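You operate a simulated robot arm through the tools that you are given. There is no shell and no other tool. Be economical: measure what you need, move in short steps, check, and stop when the job is done.

Carry out the task below with a simulated robot arm. There is one attempt and no reset: what you move stays moved.

TASK
Slide the blue pad along the big green mat until it stands next to the yellow spool.
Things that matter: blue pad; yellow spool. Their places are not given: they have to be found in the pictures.

It is judged by the outcome, as a careful person would: the job done as asked, and still so three seconds after it is handed in. It fails if anything else is knocked over, pushed out of place, dropped, spilled or broken.

THE ROBOT
A 7-joint arm with a two-finger parallel gripper, fixed in place. Base frame: the origin is at the foot of the arm, x ahead of it, y to its left, z up; the work surface is at about z = 0. Lengths are in mm, angles in rad, forces in N, time in s.
With the tool pointing down near the work surface it reaches from about 240 to 620 mm from the base axis. Its first joint turns from -1.152 to 1.152 rad. Payload 2.6 kg.
Tool frame: the origin (TCP) lies between the finger pads and is the grasp point; the fingertips stand 30 mm ahead of it; z points along the fingers, y is the line along which they close. The gripper opens to 94 mm. The fingers are 28 mm wide and 10 mm thick; the gripper's body (50 by 96 mm) begins 55 mm behind the TCP.
Orientation is that of the tool frame in the base frame, as a unit quaternion [x, y, z, w]. With the fingers straight down and closing along the base's y, the tool's x points along the base's -x, its y along +y and its z along -z.

THE INTERFACE
- The arm moves only by the tool play_rows. Its argument "motion" is a list that holds one entry, the list of rows, each a list of 7 numbers: the turn, a rotation vector about the tool's x, y, z in rad, then the shift along the tool's x, y, z in mm, then the gripper command, from -1 (fully open) to 1 (shut), values between in proportion. In form: [[[rx, ry, rz, dx, dy, dz, jaw], ...]]. A call has 1 to 12 rows; each row shifts and turns the commanded pose from where the row before left it, along the tool's axes as they then stand. A row lasts 0.2 s, in which the tool goes at most 50 mm and 0.15 rad; a call with a longer step from one row to the next is refused whole, and so is a gripper value outside its range. A pose out of reach is approached as far as the arm can. The call stops where the force on the tool passes 40 N (or 10 N more than at its start, if that is more) or the arm is blocked; 0.2 s more then pass. The fingers move at their own pace (about 72 mm/s each) and stop on an object; they squeeze with about 33 N. The grip force told is the motor's: it shows also when the fingers shut on nothing. Time passes only in rows, and 0.2 s behind the last, so rows that do not move let the fingers close. It gives the time, the measured TCP pose, the force on the tool (base axes), the opening and the grip force at its end, in the units of the frame above (readings bear some noise), and new pictures: "pictures" is both (left out), scene, wrist or none.
- Cameras (640 x 400 px; columns grow to the right, rows downward): "scene" is fixed at [50.8, 444.9, 538.8]; the picture's right is [-0.61, -0.79, 0.00], its down [-0.63, 0.49, -0.61] and it looks along [0.48, -0.37, -0.80] (base axes); focal length 319 px, centre (320, 200). "wrist" rides on the gripper at [-37, 0, -58] in the tool frame; the picture's right is [0.00, -1.00, 0.00], its down [0.97, 0.00, -0.24] and it looks along [0.24, 0.00, 0.97] (tool axes); focal length 218 px, centre (320, 200).
- probe_pixels(camera, pixels): for up to 12 pixels [column, row] of the newest picture of that camera ("zoom" is the newest enlarged one), the place [x, y, z] in the base frame of the surface seen there, good to about 3 mm, but the place of the scene camera against the robot may be out by one fixed shift of up to 25 mm in any direction. No time passes.
- zoom(camera, box): a new picture of the part [left, top, right, bottom] of that camera's present view, enlarged. No time passes.
- finish_job(): hands the job in; it is judged then, once.

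Work in short steps. Measure before you move; look again where a grasp or a placing could have gone wrong, and mend it. You have 60 turns and 120 pictures in all, the two below and enlarged ones among them. Open the gripper and draw the arm clear of the work before you hand the job in, unless the task says otherwise; then end with one line.

The tools are called after "Request:" as name(argument=value, ...) on one line, values as JSON. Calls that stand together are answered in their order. play_rows: Moves the arm, as the interface text tells. Its arguments: {"type":"object","properties":{"motion":{"type":"array","items":{"type":"array","items":{"type":"array","items":{"type":"number"}}}},"pictures":{"type":"string","enum":["both","scene","wrist","none"]}},"required":["motion"]} The other tools are called the same way: probe_pixels (camera, pixels) gives the place of the surface under pixels of a picture; zoom (camera, box) takes an enlarged picture of a part of a camera's view; finish_job () hands the job in.

At the start:

```text
clock: 0.0
tool_pos: [252.4, 310.6, 255.3]
tool_rot: [0.0, 1.0, 0.0, 0.0]
wrist_force: [0.3, -0.2, -0.3]
gripper_width: 94.1
finger_force: 0.1
```

scene: 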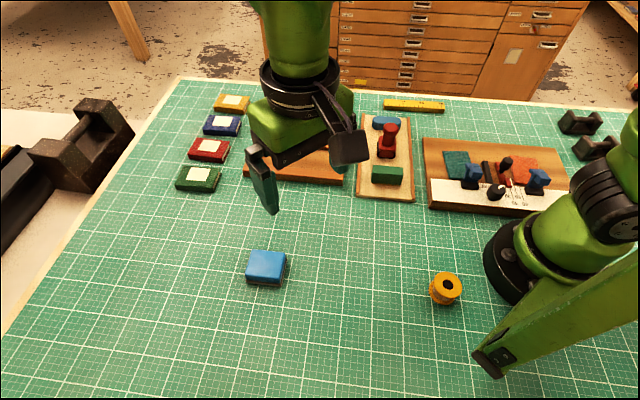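
wrist: 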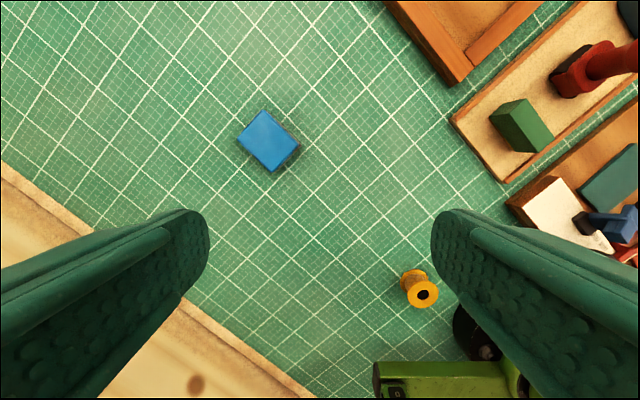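

The blue pad is near scene (266,267) and the yellow spool near (445,288). I'll probe both in both views.

Request:
probe_pixels(camera="wrist", pixels=[[267, 138], [238, 138], [265, 110], [297, 148], [273, 171], [420, 290], [422, 294], [410, 275], [340, 220], [300, 155]])

Request:
probe_pixels(camera="scene", pixels=[[266, 265], [252, 252], [286, 253], [246, 280], [279, 284], [445, 283], [435, 275], [445, 300], [340, 290]])

Request:
zoom(camera="wrist", box=[210, 80, 450, 320])

Request:
zoom(camera="scene", box=[220, 220, 480, 320])

```text
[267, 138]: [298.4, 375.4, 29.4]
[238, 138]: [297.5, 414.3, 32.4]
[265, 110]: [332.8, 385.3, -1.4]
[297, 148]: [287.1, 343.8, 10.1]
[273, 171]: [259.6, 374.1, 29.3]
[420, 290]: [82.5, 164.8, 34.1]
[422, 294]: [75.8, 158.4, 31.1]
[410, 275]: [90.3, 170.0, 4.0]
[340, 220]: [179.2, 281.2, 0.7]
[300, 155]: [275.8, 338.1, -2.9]
```

```text
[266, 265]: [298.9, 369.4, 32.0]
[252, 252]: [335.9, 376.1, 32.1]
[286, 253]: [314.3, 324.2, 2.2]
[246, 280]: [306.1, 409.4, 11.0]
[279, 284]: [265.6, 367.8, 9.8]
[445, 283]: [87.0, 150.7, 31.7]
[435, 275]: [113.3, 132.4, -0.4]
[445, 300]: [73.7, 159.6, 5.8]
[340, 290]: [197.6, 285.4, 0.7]
```

```text
1.67 times, centred on (330, 200) of wrist
```

zoom: 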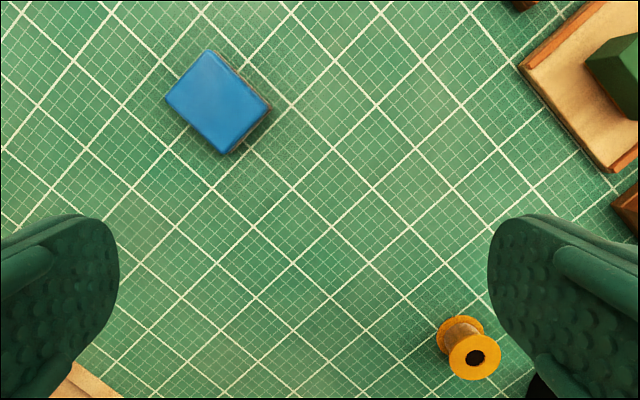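

```text
2.46 times, centred on (350, 270) of scene
```

zoom: 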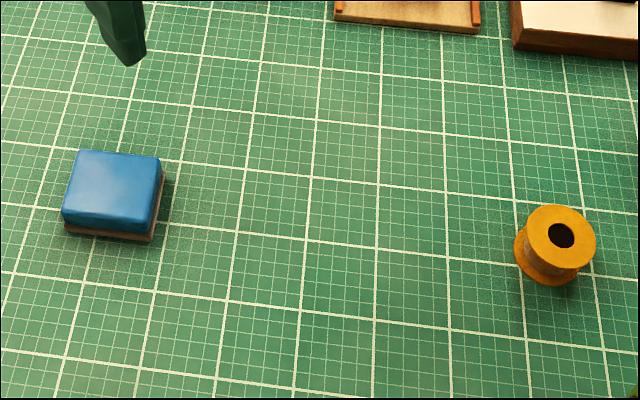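

I'll locate the pad's top corners and the spool's extent precisely.

Request:
probe_pixels(camera="zoom", pixels=[[82, 154], [156, 161], [145, 217], [66, 211], [70, 234], [152, 241], [165, 175], [532, 222], [590, 240], [562, 208], [555, 265], [548, 284]])

Request:
probe_pixels(camera="wrist", pixels=[[264, 113], [294, 146], [273, 169], [241, 138], [296, 151], [276, 174], [413, 293], [436, 295], [424, 284], [424, 304], [402, 280]])

```text
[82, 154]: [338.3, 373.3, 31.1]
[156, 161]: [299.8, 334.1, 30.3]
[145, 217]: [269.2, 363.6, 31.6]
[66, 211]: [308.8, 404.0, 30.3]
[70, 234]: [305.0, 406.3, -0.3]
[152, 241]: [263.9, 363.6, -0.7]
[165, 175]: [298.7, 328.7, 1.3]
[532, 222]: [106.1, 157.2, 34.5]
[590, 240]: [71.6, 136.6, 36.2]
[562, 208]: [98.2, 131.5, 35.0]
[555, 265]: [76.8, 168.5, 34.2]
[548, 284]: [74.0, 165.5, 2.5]
```

```text
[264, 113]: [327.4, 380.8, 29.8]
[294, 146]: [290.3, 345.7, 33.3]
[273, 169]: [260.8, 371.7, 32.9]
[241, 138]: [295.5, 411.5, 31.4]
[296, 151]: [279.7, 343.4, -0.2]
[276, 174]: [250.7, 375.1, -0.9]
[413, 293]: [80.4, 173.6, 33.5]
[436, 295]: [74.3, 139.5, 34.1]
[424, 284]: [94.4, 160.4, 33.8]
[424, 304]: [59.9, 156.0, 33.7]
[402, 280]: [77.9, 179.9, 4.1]
```

Pad centre is about (293,377), its long axis at 45° pointing nearly straight at the spool (77,157). I'll move above the pad, and turn 45° so the fingers close across the short side.

Request:
play_rows(motion=[[[0, 0, 0, -16, 24.6, 35, -1], [0, 0, 0, -16, 24.6, 35, -1], [0, 0, 0, -16, 24.6, 35, -1], [0, 0, -0.131, 0, 0, 0, -1], [0, 0, -0.131, 0, 0, 0, -1], [0, 0, -0.131, 0, 0, 0, -1], [0, 0, -0.131, 0, 0, 0, -1], [0, 0, -0.131, 0, 0, 0, -1], [0, 0, -0.131, 0, 0, 0, -1], [0, 0, 0, 0, 0, 0, -1]]])

```text
clock: 2.2
tool_pos: [299.8, 386.5, 151.4]
tool_rot: [-0.384, 0.923, 0.0, 0.001]
wrist_force: [0.1, 0.8, 0.2]
gripper_width: 94.0
finger_force: 0.1
```

scene: 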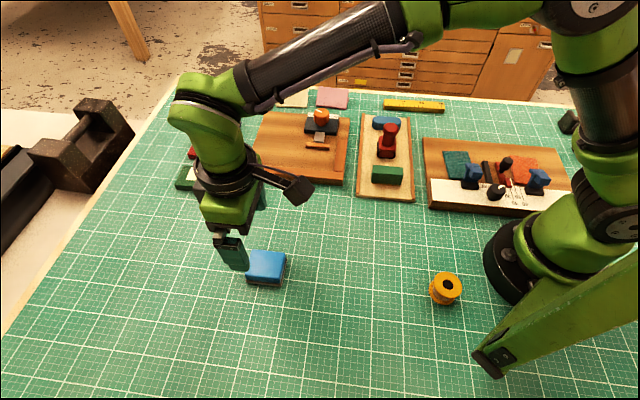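
wrist: 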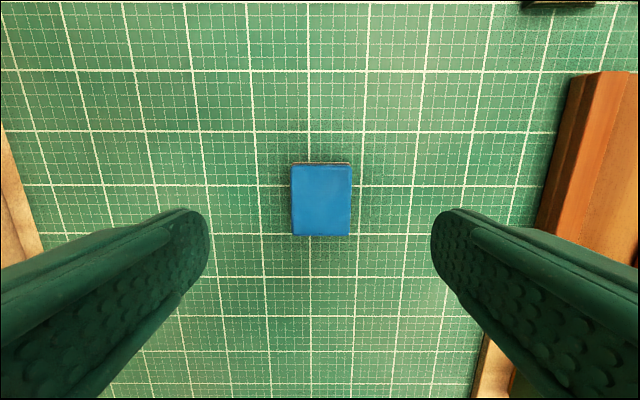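

The pad is square and centred (col 321) between the fingers. I'll measure it.

Request:
probe_pixels(camera="wrist", pixels=[[294, 168], [349, 168], [293, 233], [347, 233], [321, 200], [321, 161], [321, 240]])

Request:
zoom(camera="wrist", box=[270, 150, 370, 250])

```text
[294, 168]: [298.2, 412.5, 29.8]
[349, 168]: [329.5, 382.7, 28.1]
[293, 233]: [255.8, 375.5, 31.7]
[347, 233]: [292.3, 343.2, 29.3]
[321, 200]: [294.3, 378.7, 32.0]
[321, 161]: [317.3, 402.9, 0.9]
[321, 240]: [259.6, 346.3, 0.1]
```

```text
4.00 times, centred on (320, 200) of wrist
```

zoom: 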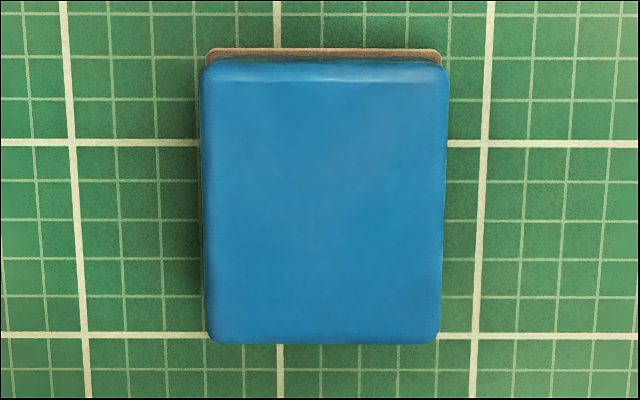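

Pad is about 60×48 mm, centre (294,378); the TCP is ~10 mm outward of that, as wanted. Descend to z≈38 and close.

Request:
play_rows(motion=[[[0, 0, 0, 0, 0, 35, -1], [0, 0, 0, 0, 0, 35, -1], [0, 0, 0, 0, 0, 25, -1], [0, 0, 0, 0, 0, 12, -1], [0, 0, 0, 0, 0, 6, -1], [0, 0, 0, 0, 0, 0, 0.1], [0, 0, 0, 0, 0, 0, 0.3], [0, 0, 0, 0, 0, 0, 0.3]]])

```text
clock: 4.0
tool_pos: [299.8, 385.3, 37.8]
tool_rot: [-0.384, 0.923, 0.0, -0.001]
wrist_force: [0.2, 0.7, -0.3]
gripper_width: 53.1
finger_force: 33.5
```

scene: 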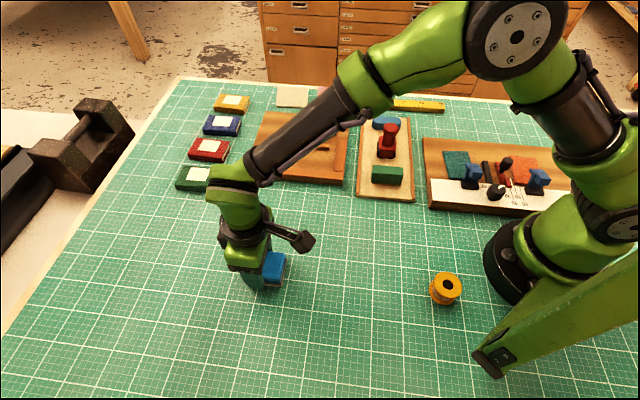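
wrist: 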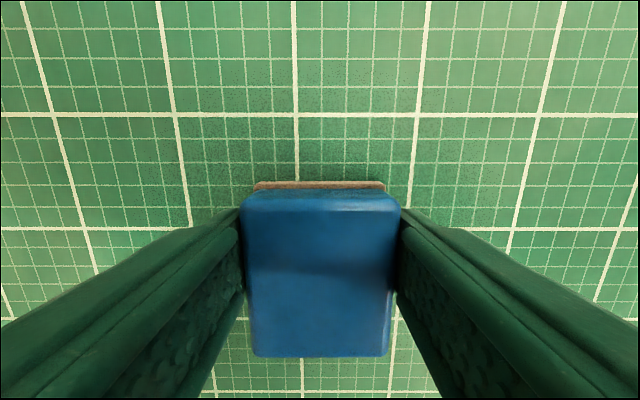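

The pad is held (53 mm, 33 N), still on the mat. Slide it along tool x toward the spool, first 160 mm.

Request:
play_rows(motion=[[[0, 0, 0, 10, 0, 0, 0.3], [0, 0, 0, 20, 0, 0, 0.3], [0, 0, 0, 20, 0, 0, 0.3], [0, 0, 0, 20, 0, 0, 0.3], [0, 0, 0, 20, 0, 0, 0.3], [0, 0, 0, 20, 0, 0, 0.3], [0, 0, 0, 20, 0, 0, 0.3], [0, 0, 0, 20, 0, 0, 0.3], [0, 0, 0, 10, 0, 0, 0.3], [0, 0, 0, 0, 0, 0, 0.3]]])

```text
clock: 6.2
tool_pos: [187.8, 271.6, 36.6]
tool_rot: [-0.384, 0.923, 0.0, 0.0]
wrist_force: [0.1, 0.1, 0.4]
gripper_width: 53.0
finger_force: 32.7
```

scene: 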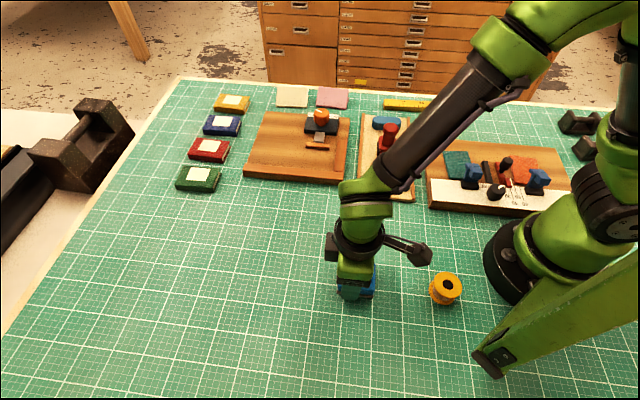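
wrist: 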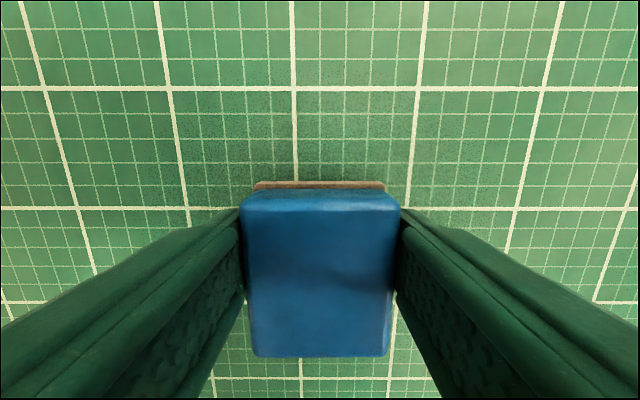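

The slide goes well. Before the last stretch I check the height of the bracket at scene (422,255), and the spool's position.

Request:
probe_pixels(camera="scene", pixels=[[422, 255], [424, 262], [405, 246], [370, 270], [330, 247], [445, 280], [436, 285], [456, 290]])

Request:
zoom(camera="scene", box=[310, 220, 490, 330])

```text
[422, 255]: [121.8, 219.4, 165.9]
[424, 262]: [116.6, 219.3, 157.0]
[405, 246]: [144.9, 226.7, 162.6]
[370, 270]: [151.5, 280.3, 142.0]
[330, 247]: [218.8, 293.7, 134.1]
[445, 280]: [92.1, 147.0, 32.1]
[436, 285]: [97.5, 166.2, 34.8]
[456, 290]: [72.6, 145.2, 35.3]
```

```text
3.56 times, centred on (400, 275) of scene
```

zoom: 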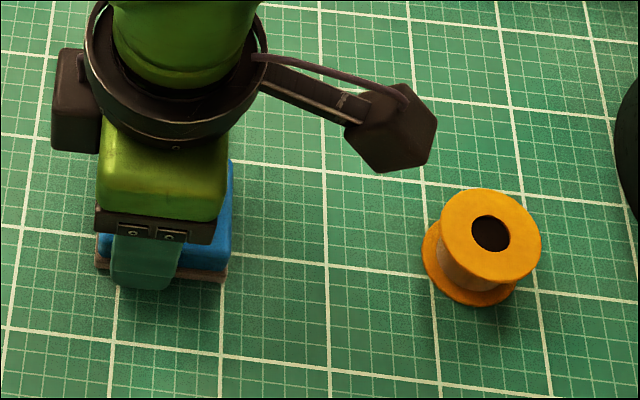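

The bracket rides at z≈155, far above the 35 mm spool. Gap pad–spool is about 99 mm; I slide 70 more and check.

Request:
play_rows(motion=[[[0, 0, 0, 8, 0, -0.5, 0.3], [0, 0, 0, 12, 0, 0, 0.3], [0, 0, 0, 12, 0, 0, 0.3], [0, 0, 0, 12, 0, 0, 0.3], [0, 0, 0, 12, 0, 0, 0.3], [0, 0, 0, 9, 0, 0, 0.3], [0, 0, 0, 5, 0, 0, 0.3], [0, 0, 0, 0, 0, 0, 0.3]]], pictures="scene")

Request:
zoom(camera="scene", box=[350, 220, 530, 330])

```text
clock: 8.0
tool_pos: [137.0, 223.2, 39.2]
tool_rot: [-0.383, 0.924, 0.0, 0.001]
wrist_force: [-0.3, -0.8, 0.0]
gripper_width: 53.1
finger_force: 33.1
```

scene: 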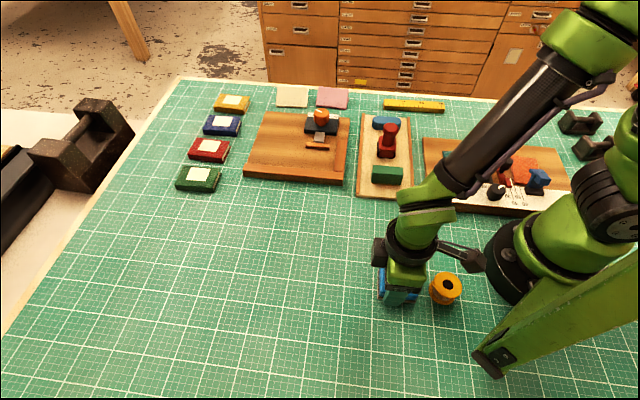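

```text
3.56 times, centred on (440, 275) of scene
```

zoom: 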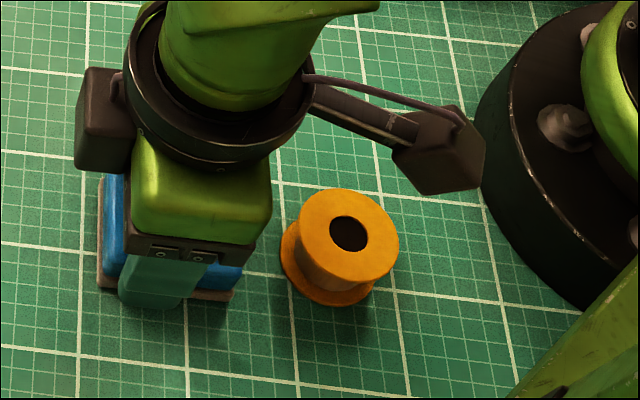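

Still short of the spool. I'll measure the remaining gap and the bracket's clearance to the base.

Request:
probe_pixels(camera="zoom", pixels=[[230, 298], [237, 288], [284, 260], [300, 290], [480, 165], [470, 185], [490, 190], [478, 140], [500, 100], [108, 284], [266, 252]])

```text
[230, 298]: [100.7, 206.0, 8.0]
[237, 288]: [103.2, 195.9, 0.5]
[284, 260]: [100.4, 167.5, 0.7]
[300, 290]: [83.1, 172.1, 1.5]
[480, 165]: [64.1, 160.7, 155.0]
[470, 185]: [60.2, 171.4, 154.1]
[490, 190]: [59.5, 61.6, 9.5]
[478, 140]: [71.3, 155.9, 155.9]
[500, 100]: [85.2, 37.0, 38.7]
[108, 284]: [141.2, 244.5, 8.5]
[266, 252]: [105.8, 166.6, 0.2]
```

The gap is about 29 mm. Slide 21 mm more, leaving roughly 8 mm.

Request:
play_rows(motion=[[[0, 0, 0, 5, 0, 0.5, 0.3], [0, 0, 0, 6, 0, 0.5, 0.3], [0, 0, 0, 6, 0, 0, 0.3], [0, 0, 0, 4, 0, 0, 0.3], [0, 0, 0, 0, 0, 0, 0.3]]], pictures="scene")

Request:
zoom(camera="scene", box=[350, 220, 530, 330])

```text
clock: 9.2
tool_pos: [122.8, 209.0, 36.2]
tool_rot: [-0.383, 0.924, 0.001, 0.002]
wrist_force: [3.4, 2.5, 12.2]
gripper_width: 52.8
finger_force: 33.4
```

scene: 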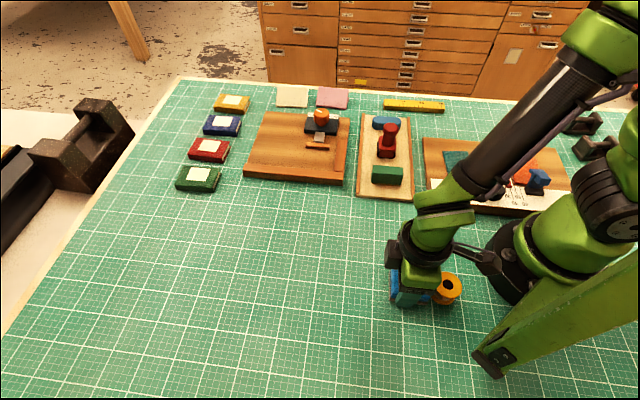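

```text
3.56 times, centred on (440, 275) of scene
```

zoom: 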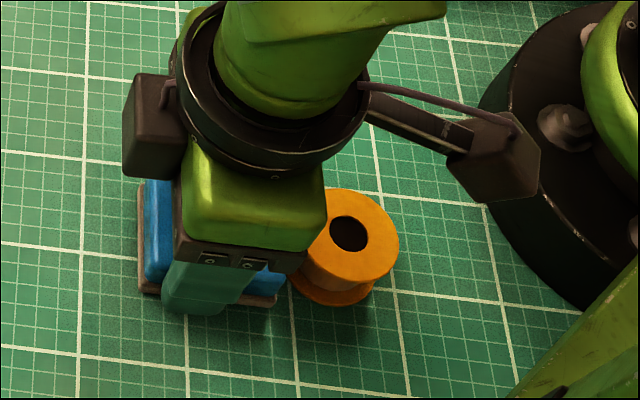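

The pad rests on the mat (12 N up) right beside the spool, which hasn't moved. Open the fingers, rise, then withdraw outward.

Request:
play_rows(motion=[[[0, 0, 0, 0, 0, 0, -0.6], [0, 0, 0, 0, 0, 0, -0.6], [0, 0, 0, 0, 0, -15, -0.6], [0, 0, 0, 0, 0, -30, -0.6], [0, 0, 0, -10, 0, -30, -0.6], [0, 0, 0, -30, 0, -20, -0.6], [0, 0, 0, -40, 0, -10, -0.6], [0, 0, 0, -40, 0, 0, -0.6], [0, 0, 0, -40, 0, 0, -0.6], [0, 0, 0, 0, 0, 0, -0.6]]])

Request:
zoom(camera="scene", box=[350, 220, 530, 330])

```text
clock: 11.4
tool_pos: [235.0, 321.7, 143.2]
tool_rot: [-0.384, 0.923, -0.001, 0.001]
wrist_force: [-0.3, 0.9, 0.5]
gripper_width: 75.1
finger_force: 0.1
```

scene: 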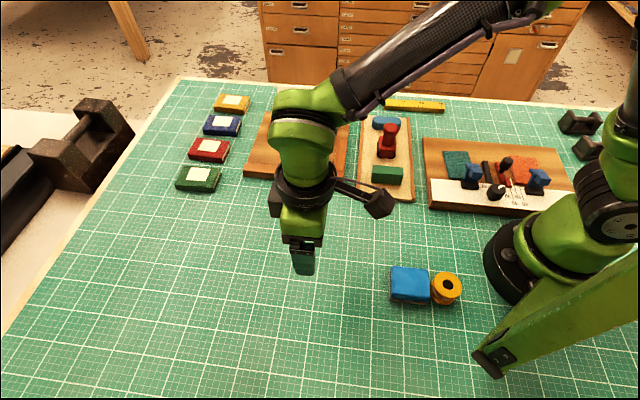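
wrist: 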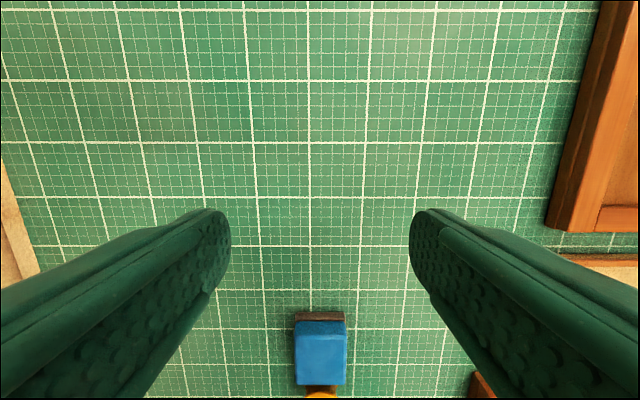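

```text
3.56 times, centred on (440, 275) of scene
```

zoom: 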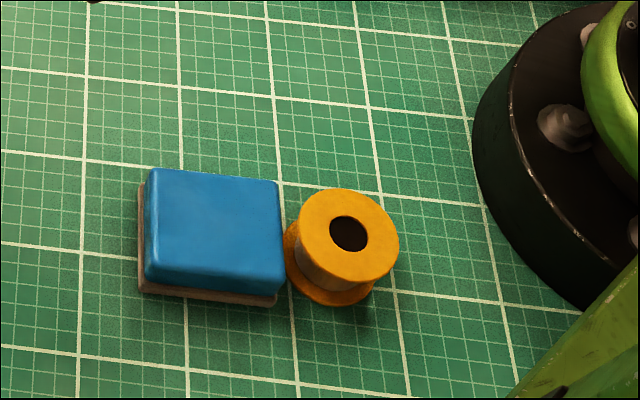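

The pad lies flat on the mat right beside the spool, which is still upright at its old place. The gripper is open and the arm is clear, so I hand in.

Request:
finish_job()

```text
The job is handed in.
```

I slid the blue pad along the green mat until it stood right next to the yellow spool. In the last pictures the spool was upright in its original place and nothing else had moved.
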